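You operate a simulated robot arm through the tools that you are given. There is no shell and no other tool. Be economical: measure what you need, move in short steps, check, and stop when the job is done.

You are at the controls of a simulated two-armed robot. One attempt, no reset.

Task
Pick up the tea bottle from the top of the steel table with one hand, pass it to the other hand and put it on the slat belt before the pusher. Set down upright: tea bottle.

Only the result counts: the job must be done as asked and must still hold three seconds after the hand-in. Knocking over, shifting, dropping, spilling or breaking anything else fails it.

Robot
Two 7-joint arms with two-finger parallel grippers on one trunk, on a base that drives. Base frame: it is fixed to the floor where the robot stands at the start and does not move with it; the origin is under the middle of the robot, x ahead of it, y to its left, z up; the surface under the hand at the start is at about z = 1.096. Lengths are in m, angles in degrees, forces in N, time in s.
The left shoulder is at the start at [0.11, 0.169, 1.502], the right one opposite. With the tool pointing down near the work surface each hand reaches from about 0.68 to 0.76 m from the robot's upright axis, wherever it stands, measured 20 degrees to its own side. Places, roughly: slat belt before the pusher (20x34 cm) [1.56, -1.66, 1.1]. Payload 1.57 kg a hand.
The TCP of each hand is the grasp point between the finger pads, 0.03 m short of the fingertips. In the tool frame z runs along the fingers and y along their closing line. The gripper opens to 0.08 m. The fingers are 0.017 m wide and 0.012 m thick; the gripper's body (0.04 by 0.082 m) begins 0.08 m behind the TCP.
Orientation is told as [roll, pitch, yaw] about the base's x, y, z axes, in that order, counted from this pose: with the fingers straight down and closing along the base's y, the tool's x points along the base's -x, its y along +y and its z along -z.

Tools
- The arms move only by the tool drive_tool. It takes "left_increments", "right_increments" or both (then of equal length, played together; a hand with none holds still); each is a list that holds one entry, the list of rows, each a list of 7 numbers: the shift along the tool's x, y, z in cm, then the turn, a rotation vector about the tool's x, y, z in degrees, then the closure, from 0 (fully open) to 1 (shut). In form: [[[tx, ty, tz, rx, ry, rz, jaw], ...]]. A call has 1 to 12 rows; each row shifts and turns the commanded pose from where the row before left it, along the tool's axes as they then stand. Rows are played at 5 a second. More than 0.05 m and 8.6 degrees between two rows, or a gripper value outside its range, and nothing of the call is played. Where a pose cannot be reached the arm comes as near as it can. A force on the tool above 40 N (or 10 N above the force at the start of the call, whichever is more), or a blocked arm, ends the call early, and 0.2 s more pass. The fingers move at their own pace (about 0.072 m/s each) and stop on an object; they squeeze with about 32 N. The grip force told is the motor's: it shows also when the fingers shut on nothing. Time passes only in rows, and 0.2 s behind the last, so rows that do not move let the fingers close. The reply holds the time, the measured pose of the TCP, the force on the tool along the base axes, the opening and the grip force, in the units named above and with some noise, with the torque about the TCP (base axes, N m) and any sound that the robot's microphone picked up, and new pictures: "show" is both (left out), scene, wrist or none (wrist: the cameras of the hands that moved).
- Cameras (640 x 400 px; columns grow to the right, rows downward): "scene" is now at [0.1617, -0.0156, 1.6957]; the picture's right is [-0.16, -0.99, 0.00], its down [-0.66, 0.11, -0.75] and it looks along [0.74, -0.12, -0.66] (base axes); focal length 251 px, centre (320, 200). "left" rides on the left gripper at [0.072, 0.007, -0.122] in its tool frame; the picture's right is [-0.09, 1.00, 0.00], its down [-0.84, -0.08, -0.54] and it looks along [-0.54, -0.05, 0.84] (tool axes); focal length 238 px, centre (320, 200). "right" rides on the right gripper at [0.072, -0.007, -0.122] in its tool frame; the picture's right is [0.09, 1.00, 0.00], its down [-0.84, 0.08, -0.54] and it looks along [-0.54, 0.05, 0.84] (tool axes); focal length 238 px, centre (320, 200).
- slide_trunk(by): slides the trunk up (or, below 0, down) by that many m; the arms and the scene camera ride with it, the base frame stays. It gives what a move gives, with no picture.
- drive_base(legs): drives the robot by 1 to 6 legs, each [ahead, left, turn to the left] in m, m and degrees, along the robot's own axes; the way and the turn of a leg run together, so that a leg with both is an arc; at most 1.5 m and 180 degrees a leg. The arms and the cameras ride along, it lands a little off, and it stops where it bumps. It gives what a move gives, and a new picture of the scene camera.
- aim_head(pan, tilt): turns the head with the scene camera to pan (to the left, within 86 degrees either way) and tilt (down, from -29 to 69), counted from straight ahead of the robot. It gives what a move gives, and a new picture of the scene camera.
- pixel_to_xyz(camera, pixels): there is no depth. For up to 12 entries [column, row, z] of the newest picture of that camera ("zoom" is the newest enlarged one), the place [x, y] in the base frame at which the ray of that pixel passes the height z, good to about 0.003 m. The clock stands still meanwhile.
- enlarge(camera, box): a new picture of the part [left, top, right, bottom] of that camera's present view, enlarged. The clock stands still meanwhile.
- close_job(): hands the job in; it is judged then, once.

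Keep the steps short. Do not move on a guess: measure, check each grasp and each placing, and mend mistakes. In all there are 80 turns and 260 pictures (those below and enlarged ones count). Leave the grippers open and the arms clear of the work at the hand-in unless told otherwise, and finish with a single line.

The tools are called after "Request:" as name(argument=value, ...) on one line, values as JSON. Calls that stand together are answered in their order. drive_tool: Moves the arms, as the interface text tells. Its arguments: {"type":"object","properties":{"left_increments":{"type":"array"},"right_increments":{"type":"array"},"show":{"type":"string","enum":["both","scene","wrist","none"]}},"required":[]} The other tools are called the same way: slide_trunk (by) slides the trunk up or down; drive_base (legs) drives the base; aim_head (pan, tilt) turns the head that bears the scene camera; pixel_to_xyz (camera, pixels) gives the place at which the rays of pixels pass given heights; enlarge (camera, box) takes an enlarged picture of a part of a camera's view; close_job () hands the job in.

At the start:

```text
t: 0.0
left_eef_pos: [0.699, 0.1333, 1.1815]
left_tool_rot: [0.0, 0.0, 0.0]
left_force: [-0.6, 0.0, -0.1]
left_ft_torque: [0.0, -0.02, 0.01]
left_finger_gap: 0.0798
left_grip_force: 0.0
right_eef_pos: [0.5749, -0.398, 1.2284]
right_tool_rot: [0.0, -0.1, 0.0]
right_force: [-0.2, 0.4, -0.6]
right_ft_torque: [0.0, 0.03, 0.02]
right_finger_gap: 0.0802
right_grip_force: 0.1
trunk travel left (down, up): [-0.816, 0.074]
robot x, y, heading: [-0.0008, -0.0002, 0.0]
head pan, tilt: [-9.1, 41.6]
```

scene: 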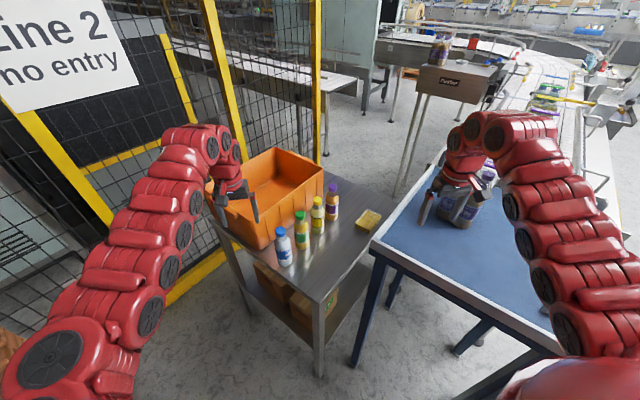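
right: 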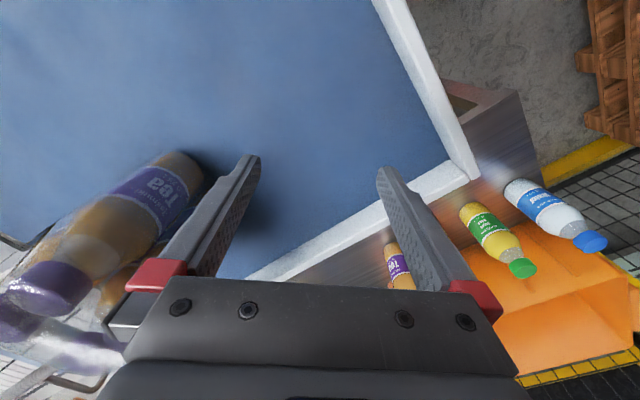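
left: 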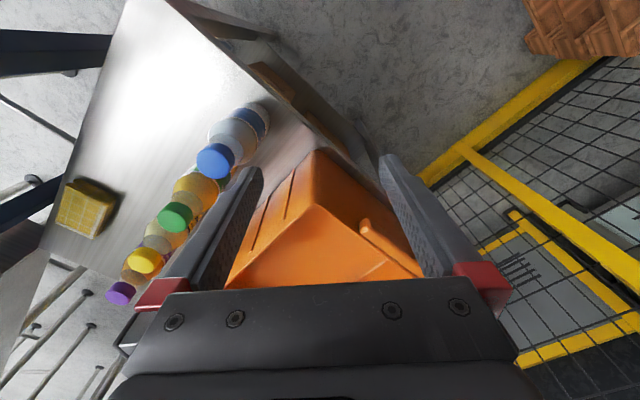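

I see four bottles on the steel table (blue, green, yellow and purple caps). The purple one at about (333,200) seems to be the tea. I'll enlarge to check the labels and look towards the belt.

Request:
enlarge(camera="scene", box=[240, 150, 400, 280])

Request:
enlarge(camera="scene", box=[380, 0, 640, 200])

Request:
pixel_to_xyz(camera="scene", pixels=[[332, 219, 0.9], [332, 219, 1.0], [332, 219, 1.1], [317, 233, 0.9], [317, 233, 1.0], [317, 302, 0.9], [317, 302, 1.0], [322, 168, 0.9], [322, 168, 1.0], [420, 222, 1.1]])

```text
3.08 times, centred on (320, 215) of scene
```

zoom: 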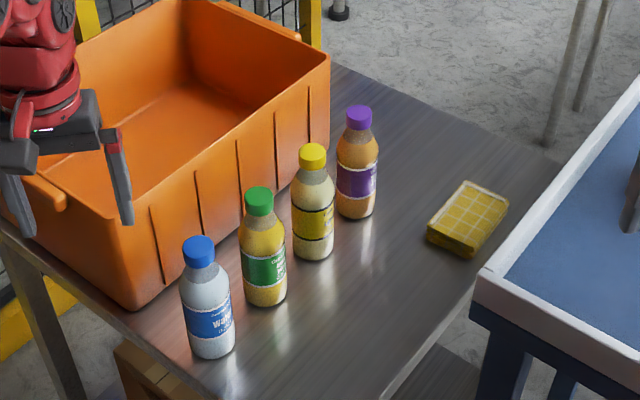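

```text
2.00 times, centred on (510, 100) of scene
```

zoom: 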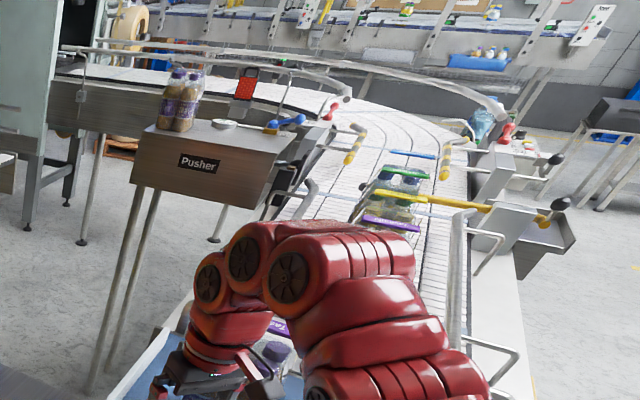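

```text
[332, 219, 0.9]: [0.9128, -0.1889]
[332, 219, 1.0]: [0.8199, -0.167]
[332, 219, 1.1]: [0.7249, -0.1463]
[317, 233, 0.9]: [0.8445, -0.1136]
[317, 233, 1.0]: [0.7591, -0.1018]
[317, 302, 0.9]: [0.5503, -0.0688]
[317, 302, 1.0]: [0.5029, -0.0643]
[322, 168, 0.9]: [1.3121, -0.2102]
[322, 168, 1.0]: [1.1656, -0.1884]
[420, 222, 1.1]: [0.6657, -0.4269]
```

I'll triangulate the heights, using the purple cap and the table corner in both the scene and the left camera.

Request:
pixel_to_xyz(camera="scene", pixels=[[333, 184, 0.9], [333, 184, 1.0], [333, 184, 1.1], [333, 184, 1.2], [310, 199, 1.0], [310, 199, 1.1], [318, 198, 1.0], [318, 198, 1.1], [318, 198, 1.2]])

Request:
pixel_to_xyz(camera="left", pixels=[[121, 293, 0.9], [121, 293, 1.0], [121, 293, 1.05], [121, 293, 1.1], [145, 261, 1.0], [145, 261, 1.05], [145, 261, 1.1], [175, 216, 1.0], [175, 216, 1.05], [175, 216, 1.1]])

Request:
enlarge(camera="left", box=[40, 80, 300, 320])

```text
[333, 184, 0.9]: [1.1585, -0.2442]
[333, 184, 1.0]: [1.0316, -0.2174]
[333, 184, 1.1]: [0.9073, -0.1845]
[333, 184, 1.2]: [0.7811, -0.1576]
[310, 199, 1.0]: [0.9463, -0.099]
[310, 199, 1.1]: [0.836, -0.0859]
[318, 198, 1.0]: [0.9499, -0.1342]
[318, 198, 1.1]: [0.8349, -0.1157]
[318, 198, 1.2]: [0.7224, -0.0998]
```

```text
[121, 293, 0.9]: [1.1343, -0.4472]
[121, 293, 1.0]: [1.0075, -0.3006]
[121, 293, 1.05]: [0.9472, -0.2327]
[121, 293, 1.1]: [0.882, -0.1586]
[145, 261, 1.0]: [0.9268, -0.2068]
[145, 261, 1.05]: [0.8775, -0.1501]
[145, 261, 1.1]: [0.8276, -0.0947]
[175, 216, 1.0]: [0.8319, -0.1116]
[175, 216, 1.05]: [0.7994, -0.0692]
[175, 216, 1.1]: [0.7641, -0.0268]
```

```text
1.67 times, centred on (170, 200) of left
```

zoom: 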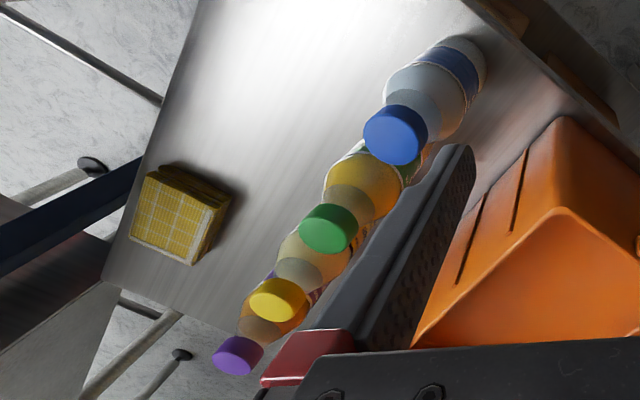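

Triangulation puts the tea cap at about (0.92, -0.19, 1.08) and the steel table top at about z 0.90. Next I'll turn the head towards the belt to see where to stand and what surrounds the target.

Request:
aim_head(pan=-50, tilt=30)

Request:
aim_head(pan=-80, tilt=35)

```text
t: 1.1
left_eef_pos: [0.6982, 0.1327, 1.1817]
left_tool_rot: [0.0, -0.1, 0.0]
left_force: [-0.9, 0.3, 0.1]
left_ft_torque: [0.01, -0.01, 0.0]
left_finger_gap: 0.0802
left_grip_force: 0.0
right_eef_pos: [0.574, -0.3975, 1.2278]
right_tool_rot: [0.0, 0.0, 0.1]
right_force: [0.9, 0.2, 0.3]
right_ft_torque: [-0.01, 0.01, -0.01]
right_finger_gap: 0.0802
right_grip_force: 0.1
trunk travel left (down, up): [-0.816, 0.074]
robot x, y, heading: [0.002, -0.0015, 0.1]
head pan, tilt: [-50.0, 30.0]
```

scene: 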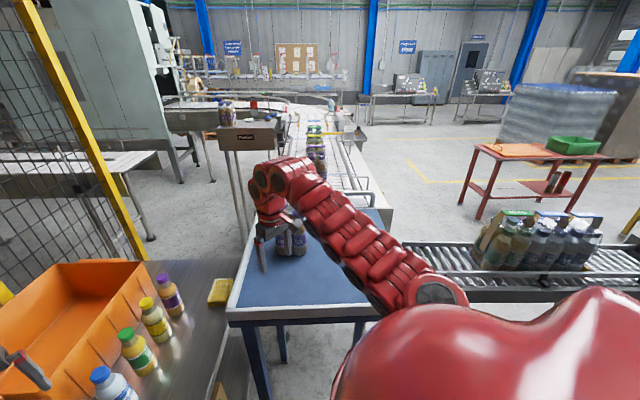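

```text
t: 2.0
left_eef_pos: [0.6989, 0.1324, 1.1812]
left_tool_rot: [-0.1, 0.0, 0.0]
left_force: [0.1, -0.1, 0.1]
left_ft_torque: [0.03, 0.0, 0.01]
left_finger_gap: 0.0801
left_grip_force: 0.1
right_eef_pos: [0.5757, -0.3963, 1.2268]
right_tool_rot: [-0.1, 0.0, -0.2]
right_force: [0.9, 0.0, 0.8]
right_ft_torque: [0.0, 0.01, -0.01]
right_finger_gap: 0.08
right_grip_force: 0.1
trunk travel left (down, up): [-0.816, 0.074]
robot x, y, heading: [0.0015, 0.0003, -0.2]
head pan, tilt: [-80.0, 35.0]
```

scene: 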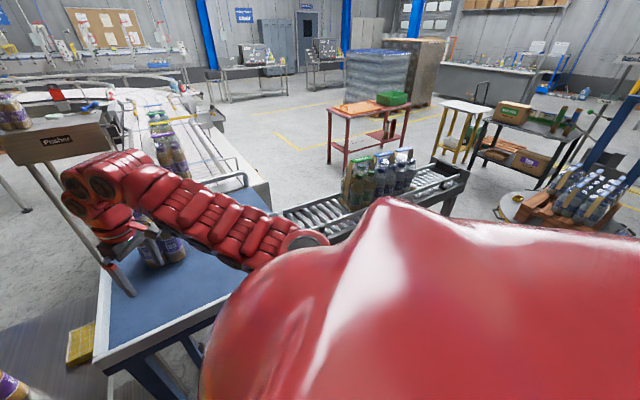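

Next I'll look along the belt again and enlarge the target area.

Request:
aim_head(pan=-46, tilt=20)

Request:
enlarge(camera="scene", box=[200, 140, 360, 240])

Request:
enlarge(camera="scene", box=[180, 160, 420, 340])

```text
t: 3.0
left_eef_pos: [0.6989, 0.1334, 1.1813]
left_tool_rot: [-0.1, 0.0, 0.1]
left_force: [0.0, -0.1, 0.0]
left_ft_torque: [-0.01, 0.02, -0.05]
left_finger_gap: 0.0801
left_grip_force: 0.1
right_eef_pos: [0.5748, -0.398, 1.2289]
right_tool_rot: [-0.1, 0.0, 0.0]
right_force: [0.2, -0.7, 0.0]
right_ft_torque: [0.01, 0.02, 0.02]
right_finger_gap: 0.0802
right_grip_force: 0.0
trunk travel left (down, up): [-0.816, 0.074]
robot x, y, heading: [0.0009, -0.0015, -0.0]
head pan, tilt: [-46.0, 20.0]
```

scene: 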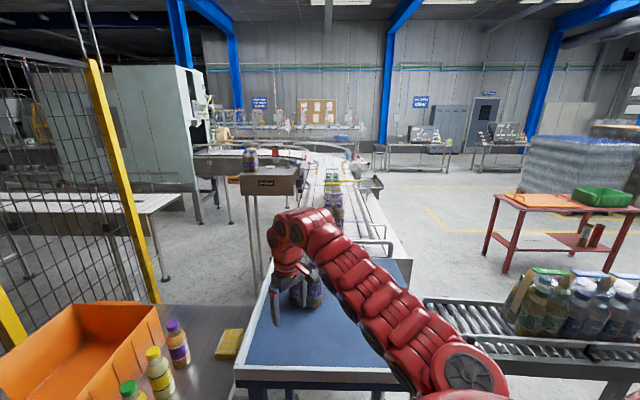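

```text
4.00 times, centred on (280, 190) of scene
```

zoom: 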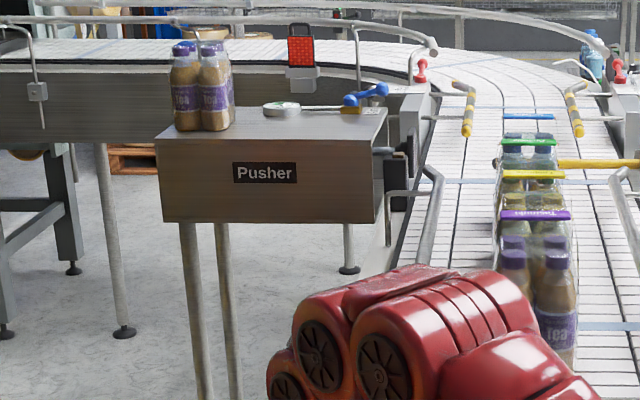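

```text
2.22 times, centred on (300, 250) of scene
```

zoom: 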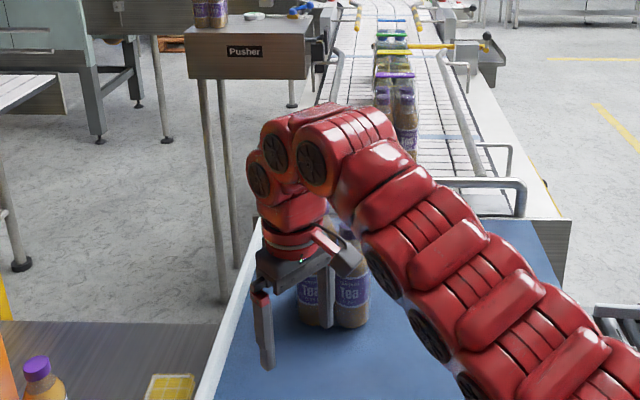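

I'll measure belt landmarks at z = 1.1: the base of the tea pack, belt edges, blue lines on the belt, pusher edge and table corners.

Request:
pixel_to_xyz(camera="scene", pixels=[[339, 232, 1.1], [331, 232, 1.1], [355, 221, 1.1], [331, 219, 1.1], [318, 194, 1.1], [308, 186, 1.1], [340, 184, 1.1], [240, 366, 1.1], [268, 265, 1.1], [409, 262, 1.1], [294, 215, 1.1], [365, 215, 1.1]])

Request:
enlarge(camera="scene", box=[280, 150, 380, 220])

```text
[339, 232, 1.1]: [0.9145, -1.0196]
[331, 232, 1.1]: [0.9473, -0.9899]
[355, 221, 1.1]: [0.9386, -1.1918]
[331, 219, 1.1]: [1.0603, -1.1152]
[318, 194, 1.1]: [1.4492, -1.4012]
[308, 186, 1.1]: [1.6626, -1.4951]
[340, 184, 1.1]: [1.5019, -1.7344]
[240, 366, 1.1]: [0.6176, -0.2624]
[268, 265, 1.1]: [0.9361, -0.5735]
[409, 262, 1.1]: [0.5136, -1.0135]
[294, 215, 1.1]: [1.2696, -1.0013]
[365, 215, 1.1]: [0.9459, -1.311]
```

```text
5.71 times, centred on (330, 185) of scene
```

zoom: 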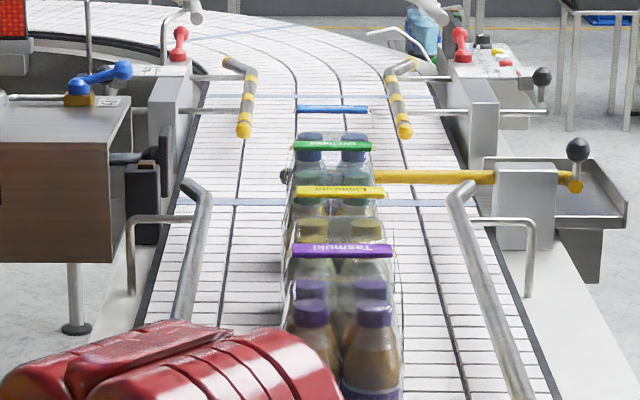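

The path to the tea bottle is clear on its right side. Plan:
- The right hand takes the bottle low on the body with a 45° tilted tool, its fingers closing along the row.
- The left hand takes it over from above.
- The left hand places it on the belt.

First I'll lift both hands clear so the trunk can come down.

Request:
drive_tool(left_increments=[[[2, 0, -4, 0, 0, 0, 0], [2, 0, -4, 0, 0, 0, 0], [2, 0, -4, 0, 0, 0, 0], [2, 0, -4, 0, 0, 0, 0], [2, 0, -4, 0, 0, 0, 0]]], right_increments=[[[0, 0, -4, 0, 0, 0, 0], [0, 0, -4, 0, 0, 0, 0], [0, 0, -4, 0, 0, 0, 0], [0, 0, -4, 0, 0, 0, 0], [0, 0, -4, 0, 0, 0, 0]]], show="none")

Request:
aim_head(pan=-15, tilt=50)

```text
t: 4.2
left_eef_pos: [0.661, 0.1315, 1.2535]
left_tool_rot: [0.0, -0.1, -0.2]
left_force: [0.2, 0.9, 0.2]
left_ft_torque: [-0.01, -0.01, -0.02]
left_finger_gap: 0.0799
left_grip_force: 0.1
left hand out of reach, approached as far as the arm can: row 2, 3, 4, 5
right_eef_pos: [0.6321, -0.4264, 1.2678]
right_tool_rot: [0.0, 0.0, 0.0]
right_force: [-0.3, -0.3, 0.3]
right_ft_torque: [-0.03, 0.01, 0.01]
right_finger_gap: 0.08
right_grip_force: 0.0
right hand out of reach, approached as far as the arm can: row 1, 2, 3, 4, 5
trunk travel left (down, up): [-0.816, 0.074]
robot x, y, heading: [-0.0003, 0.0024, 0.1]
head pan, tilt: [-46.0, 20.0]
```

```text
t: 5.2
left_eef_pos: [0.661, 0.1321, 1.2535]
left_tool_rot: [0.0, 0.0, 0.0]
left_force: [-0.2, 0.1, 0.1]
left_ft_torque: [-0.02, -0.02, -0.01]
left_finger_gap: 0.0798
left_grip_force: 0.0
right_eef_pos: [0.6332, -0.4255, 1.2684]
right_tool_rot: [0.0, -0.2, 0.0]
right_force: [-0.7, -0.2, 0.4]
right_ft_torque: [-0.02, 0.02, 0.01]
right_finger_gap: 0.0802
right_grip_force: 0.0
trunk travel left (down, up): [-0.816, 0.074]
robot x, y, heading: [-0.0041, 0.0006, 0.1]
head pan, tilt: [-15.0, 50.0]
```

scene: 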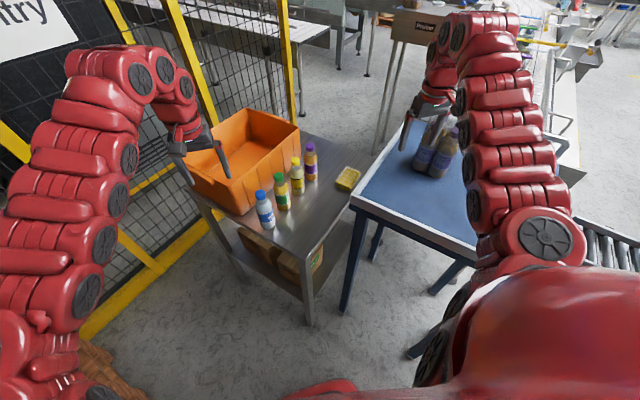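

The arms are limited when pointing straight down, and the right hand is near the tea pack on the blue table. I'll enlarge to check the clearance before backing off.

Request:
enlarge(camera="scene", box=[380, 70, 500, 200])

Request:
enlarge(camera="right", box=[0, 0, 640, 400])

Request:
enlarge(camera="left", box=[0, 0, 640, 400])

```text
3.08 times, centred on (440, 135) of scene
```

zoom: 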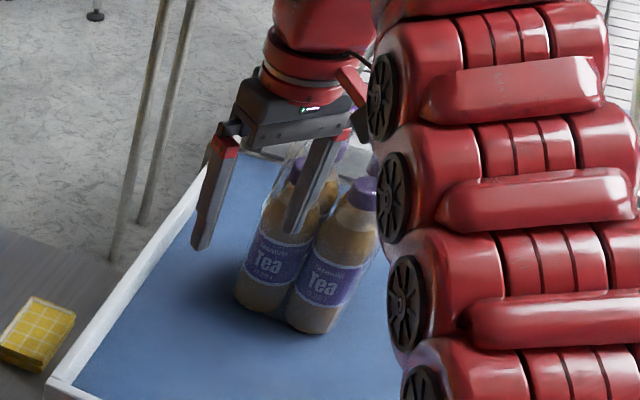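

```text
1.00 times, centred on (320, 200) of right (not enlarged: the box is as wide or as high as the picture)
```

zoom: 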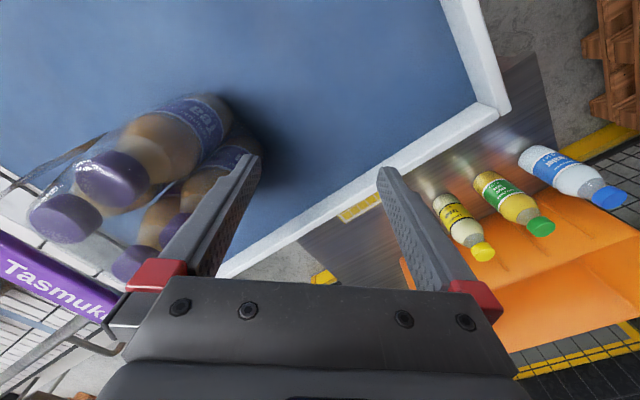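

```text
1.00 times, centred on (320, 200) of left (not enlarged: the box is as wide or as high as the picture)
```

zoom: 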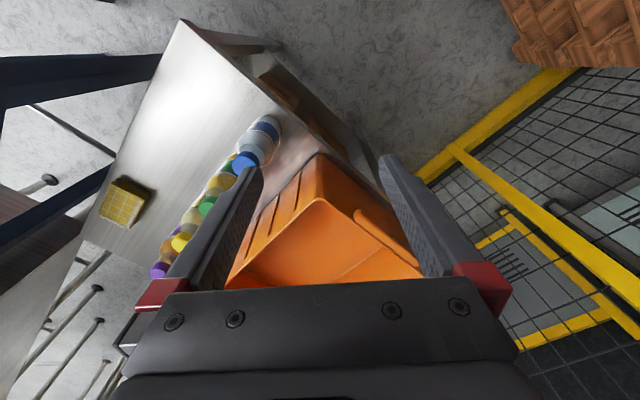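

The fingers are on the robot side of the pack, so backing straight off is clear. I'll back 0.35 m.

Request:
drive_base(legs=[[-0.35, 0, 0]])

```text
t: 7.4
left_eef_pos: [0.3181, 0.1276, 1.2532]
left_tool_rot: [0.0, 0.0, -0.3]
left_force: [0.0, 0.1, -0.1]
left_ft_torque: [0.01, -0.01, -0.01]
left_finger_gap: 0.0798
left_grip_force: 0.1
right_eef_pos: [0.2853, -0.429, 1.2677]
right_tool_rot: [0.0, 0.0, -0.4]
right_force: [0.1, 0.5, 0.0]
right_ft_torque: [0.03, 0.05, 0.0]
right_finger_gap: 0.0804
right_grip_force: 0.0
trunk travel left (down, up): [-0.816, 0.074]
robot x, y, heading: [-0.3472, 0.0051, -0.4]
head pan, tilt: [-15.0, 50.0]
```

scene: 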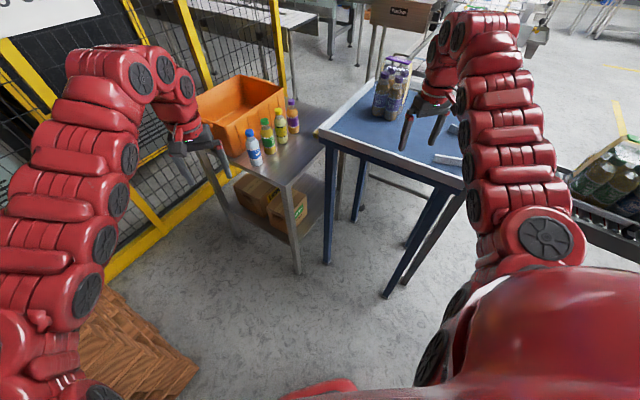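

There's free space now. I'll turn the right tool: first to a bearing of about 32°, then tilt it forward about 45° with a small forward and upward shift.

Request:
drive_tool(right_increments=[[[0, 0, 0, 0, 0, -8, 0], [0, 0, 0, 0, 0, -8, 0], [0, 0, 0, 0, 0, -8, 0], [0, 0, 0, 0, 0, -8, 0], [-2, 0, 0, 0, -7.5, 0, 0], [-2, 0, 0, 0, -7.5, 0, 0], [-2, 0, 0, 0, -7.5, 0, 0], [-2, 0, 0, 0, -7.5, 0, 0], [-2, 0, 0, 0, -7.5, 0, 0], [-2, 0, 0, 0, -7.5, 0, 0]]], show="scene")

```text
t: 9.6
left_eef_pos: [0.3157, 0.1283, 1.2543]
left_tool_rot: [0.0, 0.1, -0.3]
left_force: [-0.7, 0.6, 0.0]
left_ft_torque: [0.03, 0.01, -0.04]
left_finger_gap: 0.0799
left_grip_force: 0.0
right_eef_pos: [0.3782, -0.371, 1.3059]
right_tool_rot: [0.0, -45.1, 31.7]
right_force: [0.1, 0.5, 0.5]
right_ft_torque: [0.02, 0.0, 0.04]
right_finger_gap: 0.08
right_grip_force: 0.1
trunk travel left (down, up): [-0.816, 0.074]
robot x, y, heading: [-0.346, 0.0011, -0.2]
head pan, tilt: [-15.0, 50.0]
```

scene: 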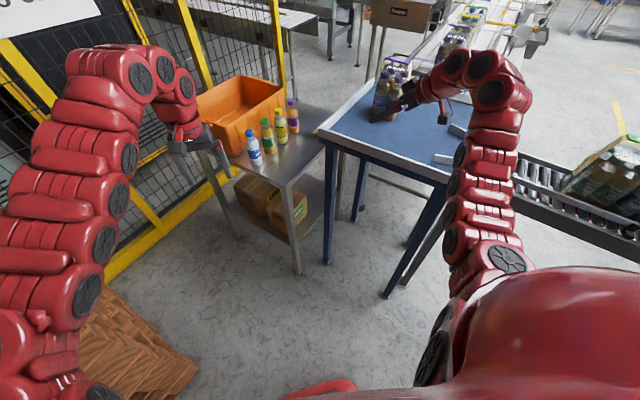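

The tilted pose is fine. Before driving I'll measure the pack on the blue table and the bottles, so the right arm doesn't sweep into anything.

Request:
enlarge(camera="scene", box=[240, 40, 480, 190])

Request:
enlarge(camera="right", box=[0, 0, 640, 400])

```text
2.67 times, centred on (360, 115) of scene
```

zoom: 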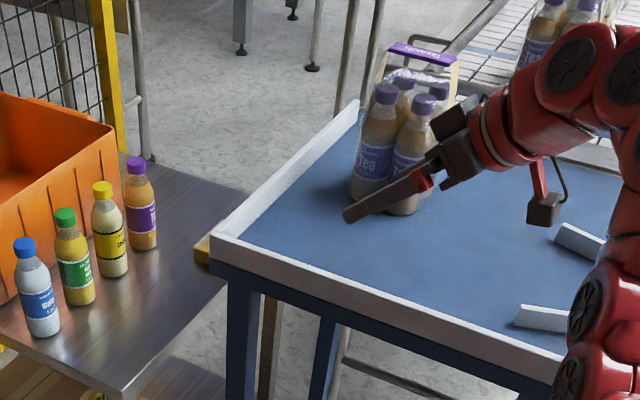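

```text
1.00 times, centred on (320, 200) of right (not enlarged: the box is as wide or as high as the picture)
```

zoom: 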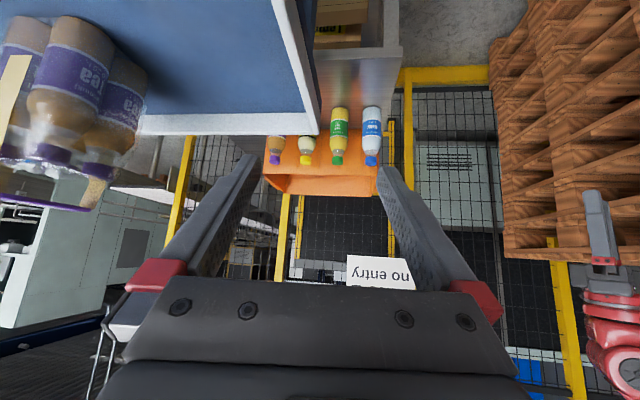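

I'll measure the pack base, blue table edge, and tea and yellow bottle bases and caps from this new viewpoint.

Request:
pixel_to_xyz(camera="scene", pixels=[[372, 113, 1.1], [390, 120, 1.1], [401, 115, 1.1], [319.5, 128, 1.12], [374, 79, 1.12], [293.6, 131.5, 0.9], [290.6, 100.5, 1.08], [282, 142, 0.9], [278, 109.5, 1.08], [285, 208, 0.9], [285, 100, 0.9], [285, 110, 0.9]])

```text
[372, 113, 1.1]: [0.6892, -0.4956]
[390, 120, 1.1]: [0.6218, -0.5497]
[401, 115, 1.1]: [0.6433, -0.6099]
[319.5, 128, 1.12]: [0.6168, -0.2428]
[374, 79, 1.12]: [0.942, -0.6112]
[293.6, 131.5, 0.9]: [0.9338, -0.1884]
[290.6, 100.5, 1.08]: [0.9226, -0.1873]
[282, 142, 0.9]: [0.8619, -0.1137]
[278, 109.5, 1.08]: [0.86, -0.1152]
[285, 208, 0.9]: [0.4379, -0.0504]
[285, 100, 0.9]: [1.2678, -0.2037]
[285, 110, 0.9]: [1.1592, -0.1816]
```

The tea bottle is at (0.927, -0.188), with its base at 0.90 and top at 1.08. The pack corner is at about (0.69, -0.50), so I want a tool bearing of about 20° in base axes to stay clear of it. I'll turn the tool by -22° about the vertical now, then drive with a 10° heading.

Request:
drive_tool(right_increments=[[[0, 0, 0, 5.2, 0, 5.2, 0], [0, 0, 0, 5.2, 0, 5.2, 0], [0, 0, 0, 5.2, 0, 5.2, 0], [0, 0, 0, 0, 0, 0, 0]]], show="none")

Request:
drive_base(legs=[[0, 0, 10.2], [0.3, -0.036, 0]])

```text
t: 10.6
left_eef_pos: [0.3172, 0.1276, 1.2537]
left_tool_rot: [0.1, 0.1, -0.4]
left_force: [0.0, 1.0, 0.3]
left_ft_torque: [0.01, 0.02, -0.01]
left_finger_gap: 0.0802
left_grip_force: 0.0
right_eef_pos: [0.3786, -0.3712, 1.3058]
right_tool_rot: [0.0, -45.2, 9.5]
right_force: [0.8, 0.2, 0.8]
right_ft_torque: [0.0, 0.02, -0.05]
right_finger_gap: 0.0799
right_grip_force: 0.0
trunk travel left (down, up): [-0.816, 0.074]
robot x, y, heading: [-0.3407, 0.0069, -0.4]
head pan, tilt: [-15.0, 50.0]
```

```text
t: 13.4
left_eef_pos: [0.5863, 0.265, 1.2545]
left_tool_rot: [0.0, -0.1, 10.2]
left_force: [1.0, -0.3, -0.2]
left_ft_torque: [0.01, -0.05, 0.02]
left_finger_gap: 0.0802
left_grip_force: 0.1
right_eef_pos: [0.7385, -0.2148, 1.3068]
right_tool_rot: [0.0, -45.0, 20.1]
right_force: [0.5, 0.6, -0.2]
right_ft_torque: [0.04, 0.01, 0.03]
right_finger_gap: 0.0802
right_grip_force: 0.0
trunk travel left (down, up): [-0.816, 0.074]
robot x, y, heading: [-0.0352, 0.0195, 10.2]
head pan, tilt: [-15.0, 50.0]
```

scene: 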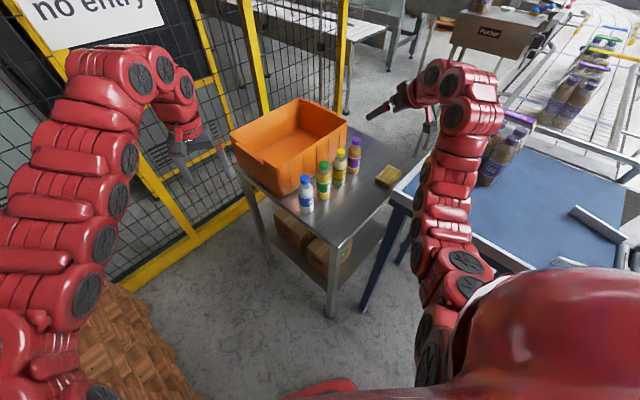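

Heading and tool bearing (20.1°) are right. Before the trunk can come down, the left hand must rise well clear of the bin, so I'll tilt it forward and lift it.

Request:
drive_tool(left_increments=[[[-3, 0, -2, 0, -8, 0, 0], [-3, 0, -2, 0, -8, 0, 0], [-3, 0, -2, 0, -8, 0, 0], [-3, 0, -2, 0, -8, 0, 0], [-3, 0, -2, 0, -8, 0, 0], [-3, 0, -2, 0, -8, 0, 0], [-3, 0, -2, 0, -8, 0, 0], [-3, 0, -2, 0, -8, 0, 0], [-3, 0, -2, 0, -8, 0, 0]]], show="scene")

```text
t: 15.4
left_eef_pos: [0.7099, 0.2869, 1.5312]
left_tool_rot: [-0.1, -72.1, 10.3]
left_force: [-1.1, 0.1, -0.1]
left_ft_torque: [0.01, 0.0, 0.0]
left_finger_gap: 0.0798
left_grip_force: 0.1
right_eef_pos: [0.7392, -0.214, 1.307]
right_tool_rot: [0.0, -45.2, 20.1]
right_force: [1.1, 0.7, -0.4]
right_ft_torque: [-0.01, 0.05, -0.01]
right_finger_gap: 0.0801
right_grip_force: 0.0
trunk travel left (down, up): [-0.816, 0.074]
robot x, y, heading: [-0.0372, 0.0204, 10.3]
head pan, tilt: [-15.0, 50.0]
```

scene: 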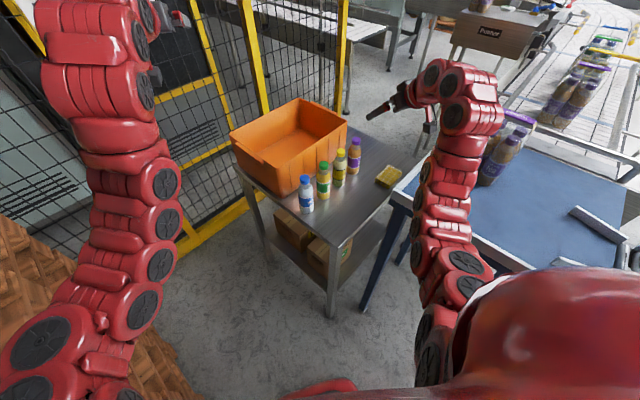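

The left hand is clear at z 1.53. I'll pull it back 12 cm so it stays away from the fence, and locate the fence and the bin.

Request:
drive_tool(left_increments=[[[0, 0, -4, 0, 0, 0, 0], [0, 0, -4, 0, 0, 0, 0], [0, 0, -4, 0, 0, 0, 0]]], show="wrist")

Request:
pixel_to_xyz(camera="scene", pixels=[[190, 238, 0.0], [345, 117, 0.0], [347, 125, 1.1], [299, 195, 0.9], [232, 140, 1.1], [340, 242, 0.9], [354, 172, 0.9]])

```text
t: 16.2
left_eef_pos: [0.5976, 0.2646, 1.5674]
left_tool_rot: [-0.2, -72.2, 10.4]
left_force: [-0.2, -0.2, -0.5]
left_ft_torque: [0.0, 0.01, 0.0]
left_finger_gap: 0.0802
left_grip_force: 0.0
right_eef_pos: [0.738, -0.216, 1.306]
right_tool_rot: [0.0, -45.1, 20.1]
right_force: [-0.4, 0.2, -0.2]
right_ft_torque: [0.02, 0.0, -0.01]
right_finger_gap: 0.0798
right_grip_force: 0.1
trunk travel left (down, up): [-0.816, 0.074]
robot x, y, heading: [-0.0361, 0.0175, 10.4]
head pan, tilt: [-15.0, 50.0]
```

left: 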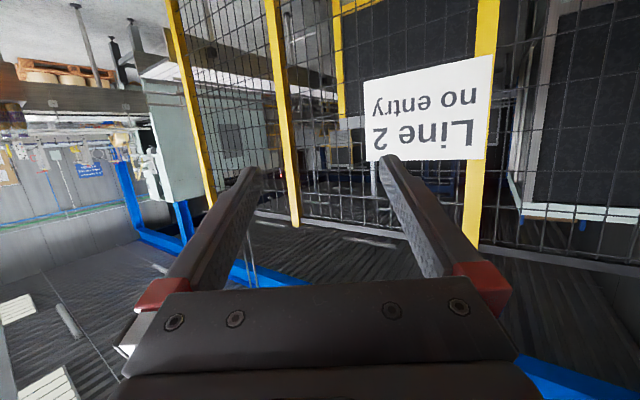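

```text
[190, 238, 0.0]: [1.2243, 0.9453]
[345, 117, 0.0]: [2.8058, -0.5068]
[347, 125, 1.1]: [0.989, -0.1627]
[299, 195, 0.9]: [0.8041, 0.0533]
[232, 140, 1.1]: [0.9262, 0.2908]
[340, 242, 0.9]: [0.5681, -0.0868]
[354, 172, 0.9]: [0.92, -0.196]
```

The fence is far enough away. The bin's right rim corner looks close to the tea bottle, so I'll enlarge to measure it.

Request:
enlarge(camera="scene", box=[280, 90, 420, 200])

Request:
enlarge(camera="right", box=[0, 0, 640, 400])

Request:
pixel_to_xyz(camera="scene", pixels=[[347, 125, 1.0], [347, 125, 1.05], [347, 125, 1.1], [347, 148, 0.9], [347, 150, 0.9]])

```text
3.64 times, centred on (350, 145) of scene
```

zoom: 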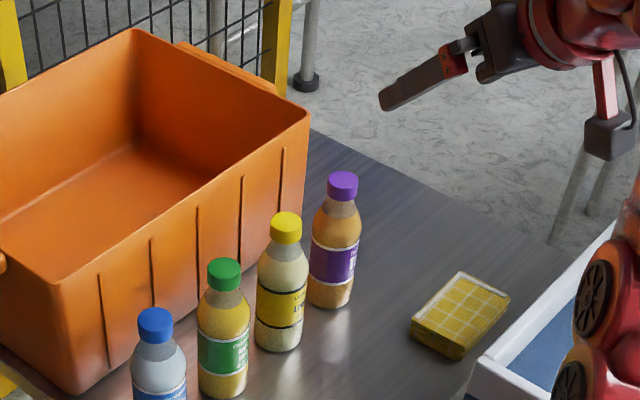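

```text
1.00 times, centred on (320, 200) of right (not enlarged: the box is as wide or as high as the picture)
```

zoom: 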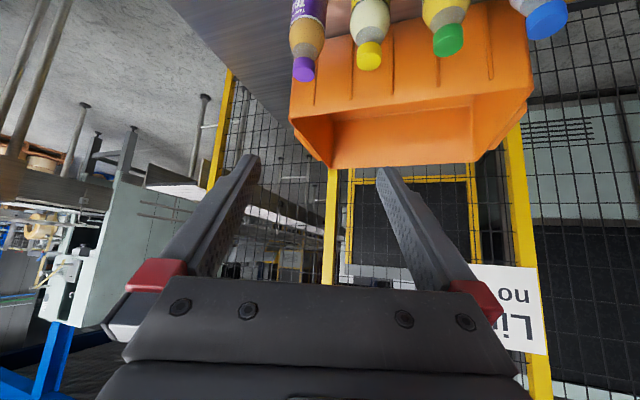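

```text
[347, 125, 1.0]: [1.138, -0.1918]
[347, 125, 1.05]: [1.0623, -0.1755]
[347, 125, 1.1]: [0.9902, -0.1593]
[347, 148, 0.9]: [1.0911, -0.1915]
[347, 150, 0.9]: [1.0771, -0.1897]
```

The bin wall is about 0.11 m from the tea bottle, which is fine. I'll drive forward so the right TCP sits above the bottle.

Request:
drive_base(legs=[[0.191, -0.006, 0]])

```text
t: 17.8
left_eef_pos: [0.7821, 0.2923, 1.5676]
left_tool_rot: [-0.2, -72.0, 10.2]
left_force: [-0.4, 0.7, -0.2]
left_ft_torque: [0.0, -0.03, -0.02]
left_finger_gap: 0.0798
left_grip_force: 0.1
right_eef_pos: [0.9232, -0.1879, 1.3071]
right_tool_rot: [0.1, -45.1, 20.1]
right_force: [0.2, 0.7, -0.7]
right_ft_torque: [0.0, -0.05, -0.01]
right_finger_gap: 0.0799
right_grip_force: 0.0
trunk travel left (down, up): [-0.816, 0.074]
robot x, y, heading: [0.148, 0.0417, 10.2]
head pan, tilt: [-15.0, 50.0]
```

scene: 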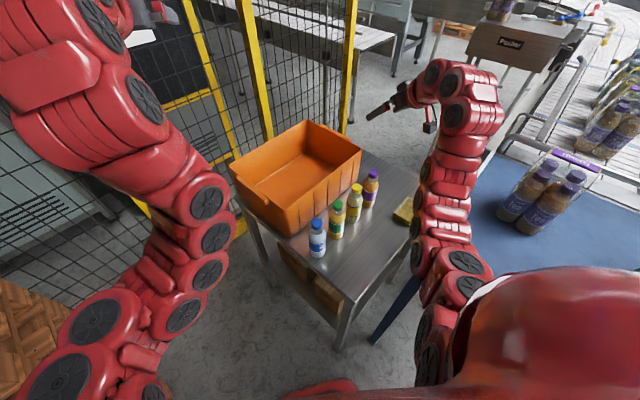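

Next I'll lower the trunk 0.15 m, which leaves the fingertips still above the 1.08 cap, and enlarge the bottle for a fresh measurement.

Request:
slide_trunk(by=-0.15)

Request:
enlarge(camera="scene", box=[300, 60, 460, 220])

Request:
enlarge(camera="right", box=[0, 0, 640, 400])

```text
t: 19.5
left_eef_pos: [0.7655, 0.307, 1.4309]
left_tool_rot: [-2.7, -72.9, 12.9]
left_force: [-0.5, -1.0, -0.7]
left_ft_torque: [0.0, -0.01, 0.03]
left_finger_gap: 0.0799
left_grip_force: 0.0
right_eef_pos: [0.9114, -0.1772, 1.2107]
right_tool_rot: [-4.9, -47.7, 23.7]
right_force: [0.3, 0.0, -0.6]
right_ft_torque: [0.02, -0.04, 0.0]
right_finger_gap: 0.0799
right_grip_force: 0.0
trunk travel left (down, up): [-0.666, 0.224]
robot x, y, heading: [0.1468, 0.0417, 10.0]
head pan, tilt: [-15.0, 50.0]
```

```text
2.50 times, centred on (380, 140) of scene
```

zoom: 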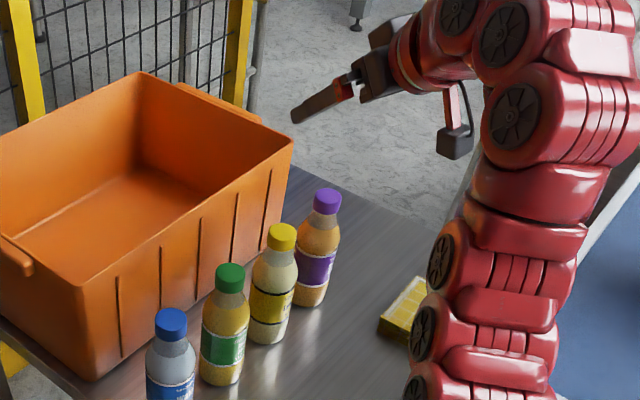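

```text
1.00 times, centred on (320, 200) of right (not enlarged: the box is as wide or as high as the picture)
```

zoom: 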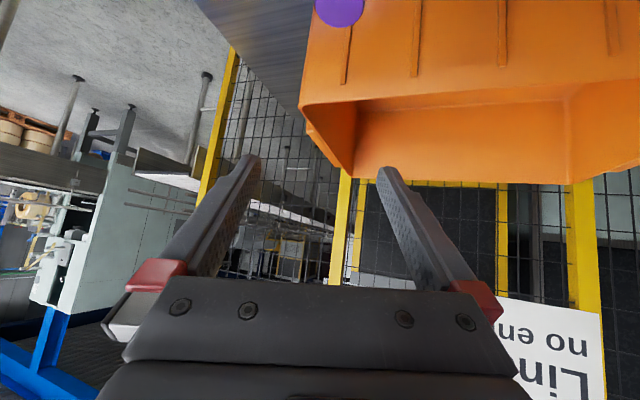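

Both hands turned a little during the slide, so I'll hold still for a moment and read again.

Request:
drive_tool(right_increments=[[[0, 0, 0, 0, 0, 0, 0], [0, 0, 0, 0, 0, 0, 0]]], left_increments=[[[0, 0, 0, 0, 0, 0, 0], [0, 0, 0, 0, 0, 0, 0]]], show="none")

Request:
enlarge(camera="scene", box=[0, 0, 640, 400])

```text
t: 20.3
left_eef_pos: [0.7632, 0.3069, 1.4254]
left_tool_rot: [-2.8, -72.8, 12.8]
left_force: [-0.3, 0.0, 0.2]
left_ft_torque: [0.02, 0.0, -0.01]
left_finger_gap: 0.08
left_grip_force: 0.1
right_eef_pos: [0.911, -0.1762, 1.2158]
right_tool_rot: [-6.4, -48.6, 24.7]
right_force: [-0.6, -0.2, -0.4]
right_ft_torque: [0.01, -0.01, 0.04]
right_finger_gap: 0.08
right_grip_force: 0.0
trunk travel left (down, up): [-0.666, 0.224]
robot x, y, heading: [0.1419, 0.0444, 10.0]
head pan, tilt: [-15.0, 50.0]
stopped in row 2 (left hand): the arm was blocked; the commanded pose is now the measured one
```

```text
1.00 times, centred on (320, 200) of scene (not enlarged: the box is as wide or as high as the picture)
```

zoom: 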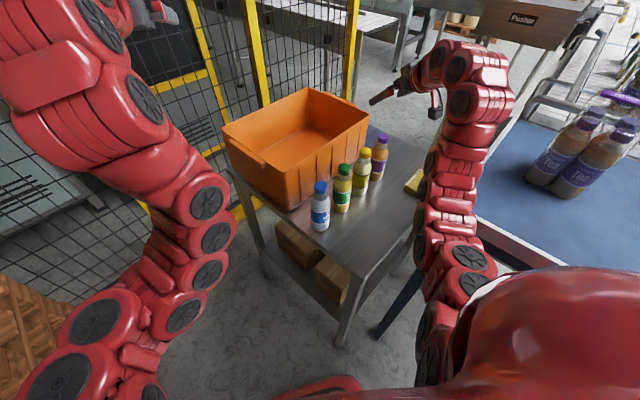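

The arms report a block, so some link is touching something (probably an elbow on a table edge). I'll raise the trunk back straight away.

Request:
slide_trunk(by=0.15)

Request:
aim_head(pan=-35, tilt=68)

Request:
aim_head(pan=30, tilt=65)

```text
t: 22.1
left_eef_pos: [0.7844, 0.2918, 1.567]
left_tool_rot: [-0.1, -72.0, 10.2]
left_force: [0.6, -0.2, 0.4]
left_ft_torque: [0.0, 0.0, 0.03]
left_finger_gap: 0.0798
left_grip_force: 0.0
right_eef_pos: [0.9283, -0.1895, 1.3385]
right_tool_rot: [-3.5, -47.2, 22.6]
right_force: [-0.1, -0.5, 0.2]
right_ft_torque: [-0.01, -0.01, 0.0]
right_finger_gap: 0.0799
right_grip_force: 0.0
trunk travel left (down, up): [-0.816, 0.074]
robot x, y, heading: [0.1423, 0.0473, 10.2]
head pan, tilt: [-15.0, 50.0]
```

```text
t: 22.9
left_eef_pos: [0.7838, 0.2918, 1.568]
left_tool_rot: [-0.2, -72.2, 10.4]
left_force: [-0.4, 0.0, -0.1]
left_ft_torque: [0.01, 0.0, -0.02]
left_finger_gap: 0.0799
left_grip_force: 0.1
right_eef_pos: [0.9266, -0.1886, 1.3387]
right_tool_rot: [-3.7, -47.3, 22.6]
right_force: [0.3, -0.4, 0.7]
right_ft_torque: [-0.01, 0.01, -0.03]
right_finger_gap: 0.0802
right_grip_force: 0.1
trunk travel left (down, up): [-0.816, 0.074]
robot x, y, heading: [0.1469, 0.0491, 10.2]
head pan, tilt: [-35.0, 68.0]
```

scene: 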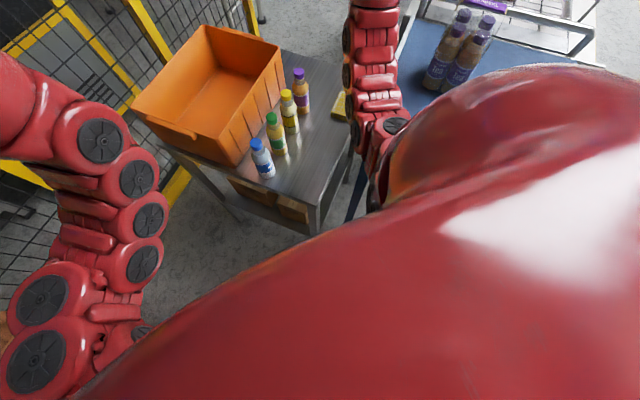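

```text
t: 24.2
left_eef_pos: [0.784, 0.2924, 1.5676]
left_tool_rot: [-0.1, -72.0, 10.3]
left_force: [-0.2, -0.4, -0.4]
left_ft_torque: [0.01, -0.02, -0.02]
left_finger_gap: 0.0801
left_grip_force: 0.1
right_eef_pos: [0.9282, -0.1895, 1.34]
right_tool_rot: [-3.5, -47.3, 22.6]
right_force: [0.2, 0.5, -0.6]
right_ft_torque: [0.0, 0.0, 0.0]
right_finger_gap: 0.0801
right_grip_force: 0.0
trunk travel left (down, up): [-0.816, 0.074]
robot x, y, heading: [0.1473, 0.0404, 9.9]
head pan, tilt: [30.0, 65.0]
```

scene: 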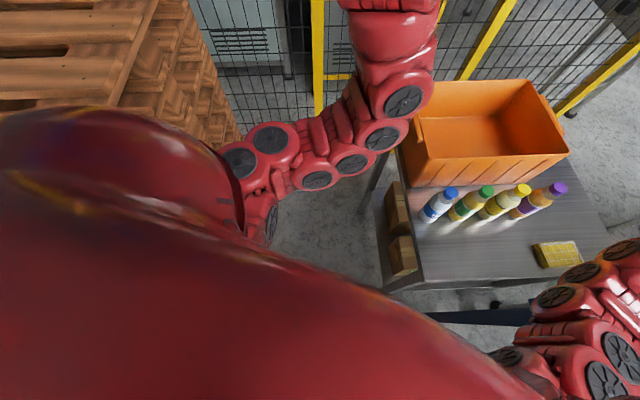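

Everything still looks upright. I'll look ahead again to check that the bin and bottles haven't moved, comparing with the earlier picture from the same spot.

Request:
aim_head(pan=-15, tilt=50)

Request:
enlarge(camera="scene", box=[300, 100, 460, 200])

Request:
enlarge(camera="scene", box=[400, 140, 560, 300])

```text
t: 25.4
left_eef_pos: [0.7841, 0.2927, 1.5674]
left_tool_rot: [0.0, -72.0, 10.3]
left_force: [-0.1, -1.0, 0.4]
left_ft_torque: [0.01, -0.02, 0.0]
left_finger_gap: 0.08
left_grip_force: 0.0
right_eef_pos: [0.9264, -0.1895, 1.3391]
right_tool_rot: [-3.6, -47.3, 22.8]
right_force: [0.5, 1.0, -0.1]
right_ft_torque: [0.0, 0.01, 0.02]
right_finger_gap: 0.0797
right_grip_force: 0.0
trunk travel left (down, up): [-0.816, 0.074]
robot x, y, heading: [0.1441, 0.0445, 9.9]
head pan, tilt: [-15.0, 50.0]
```

scene: 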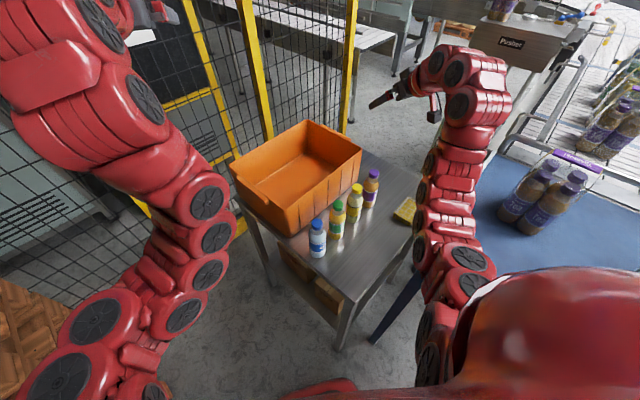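

```text
4.00 times, centred on (380, 150) of scene
```

zoom: 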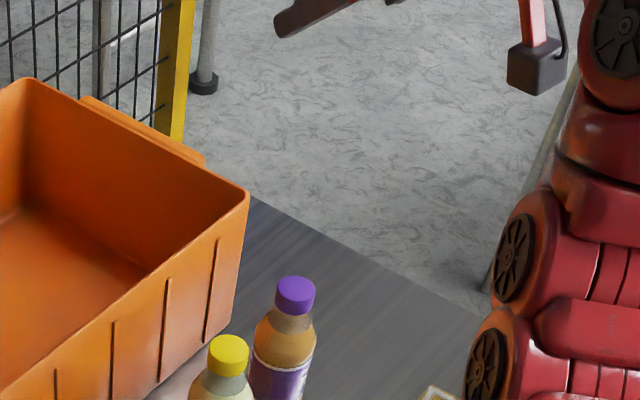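

```text
2.50 times, centred on (480, 220) of scene
```

zoom: 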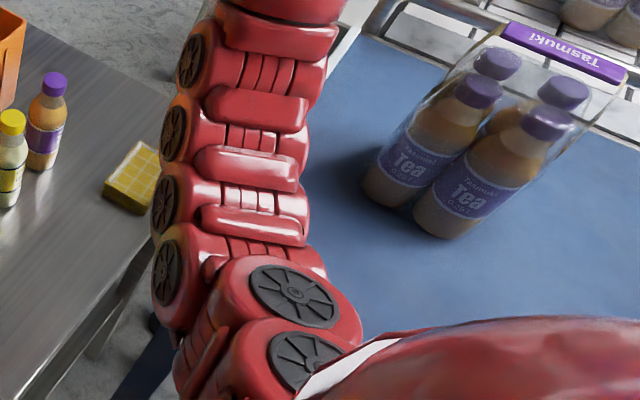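

Nothing has shifted (the bin corner is still at (361,150)). I'll leave the trunk where it is and use only the arm. First I'll straighten the tool to pitch -45 and yaw 20, then come straight down above the bottle to about z 1.18.

Request:
drive_tool(right_increments=[[[0, 0, 0, -1.6, 2.3, 2.0, 0], [2.8, 0, 2.8, 0, 0, 0, 0], [2.8, 0, 2.8, 0, 0, 0, 0], [2.8, 0, 2.8, 0, 0, 0, 0], [2.8, 0, 2.8, 0, 0, 0, 0]]], show="both")

```text
t: 26.6
left_eef_pos: [0.785, 0.2912, 1.5652]
left_tool_rot: [0.0, -72.0, 10.1]
left_force: [0.1, 0.3, 0.6]
left_ft_torque: [-0.03, 0.0, 0.03]
left_finger_gap: 0.0803
left_grip_force: 0.0
right_eef_pos: [0.9277, -0.1897, 1.1776]
right_tool_rot: [0.2, -45.0, 19.8]
right_force: [-0.3, 0.1, -1.1]
right_ft_torque: [-0.01, 0.04, 0.01]
right_finger_gap: 0.08
right_grip_force: 0.0
trunk travel left (down, up): [-0.816, 0.074]
robot x, y, heading: [0.1481, 0.0445, 10.1]
head pan, tilt: [-15.0, 50.0]
```

scene: 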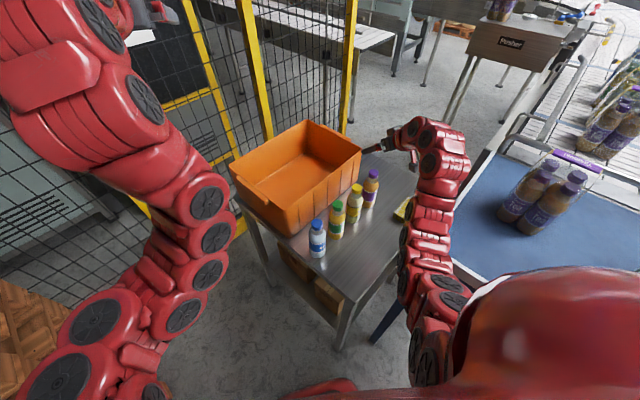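
right: 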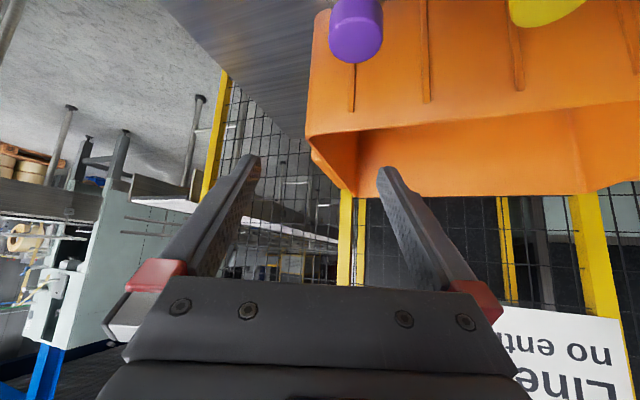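

The arm alone reaches well. In the right camera the purple cap is at (356,45), so I'll check its lateral offset.

Request:
pixel_to_xyz(camera="right", pixels=[[356, 48, 1.08], [354, 5, 1.06], [320, 48, 1.08]])

Request:
enlarge(camera="scene", box=[320, 100, 480, 230])

```text
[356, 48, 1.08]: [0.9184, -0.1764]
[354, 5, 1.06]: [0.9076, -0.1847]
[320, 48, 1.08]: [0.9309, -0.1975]
```

```text
3.08 times, centred on (400, 165) of scene
```

zoom: 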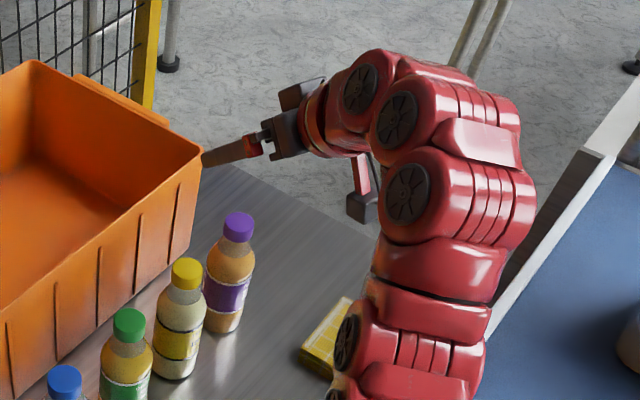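

The two views disagree by about 1.5 cm, so I'll measure the tea bottle again from the scene camera here.

Request:
pixel_to_xyz(camera="scene", pixels=[[373.7, 172.1, 1.08], [368.2, 203.5, 0.9], [371, 190, 0.98], [356.8, 187, 1.08], [352, 219, 0.9]])

Request:
enlarge(camera="right", box=[260, 0, 460, 120])

```text
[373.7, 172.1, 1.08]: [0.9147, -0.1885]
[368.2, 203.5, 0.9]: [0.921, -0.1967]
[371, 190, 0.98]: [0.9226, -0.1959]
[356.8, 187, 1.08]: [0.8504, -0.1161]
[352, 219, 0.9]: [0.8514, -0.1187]
```

```text
3.20 times, centred on (360, 60) of right
```

zoom: 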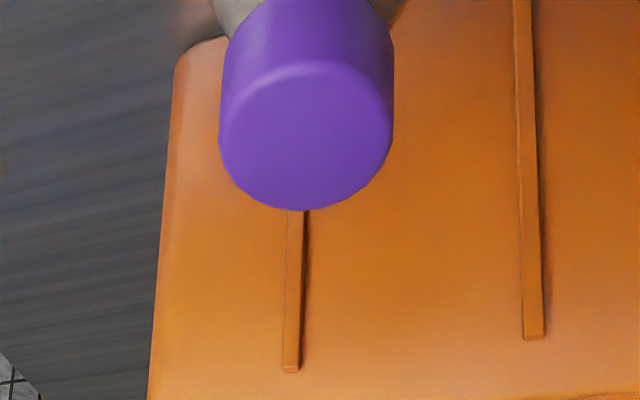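

I'll cross-check by projecting a known fingertip (scene (362,153), expected near (0.93, -0.14, 1.16)) through the scene camera.

Request:
pixel_to_xyz(camera="scene", pixels=[[362, 152, 1.156], [362, 152, 1.17], [373.7, 172.1, 1.08]])

Request:
pixel_to_xyz(camera="right", pixels=[[355.6, 40.6, 1.08], [355.6, 40.6, 1.07], [355.6, 40.6, 1.09]])

```text
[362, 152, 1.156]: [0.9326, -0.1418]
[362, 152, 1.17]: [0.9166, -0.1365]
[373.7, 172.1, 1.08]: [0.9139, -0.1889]
```

```text
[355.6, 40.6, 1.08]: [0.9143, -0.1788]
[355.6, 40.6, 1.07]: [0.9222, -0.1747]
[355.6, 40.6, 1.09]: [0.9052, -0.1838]
```

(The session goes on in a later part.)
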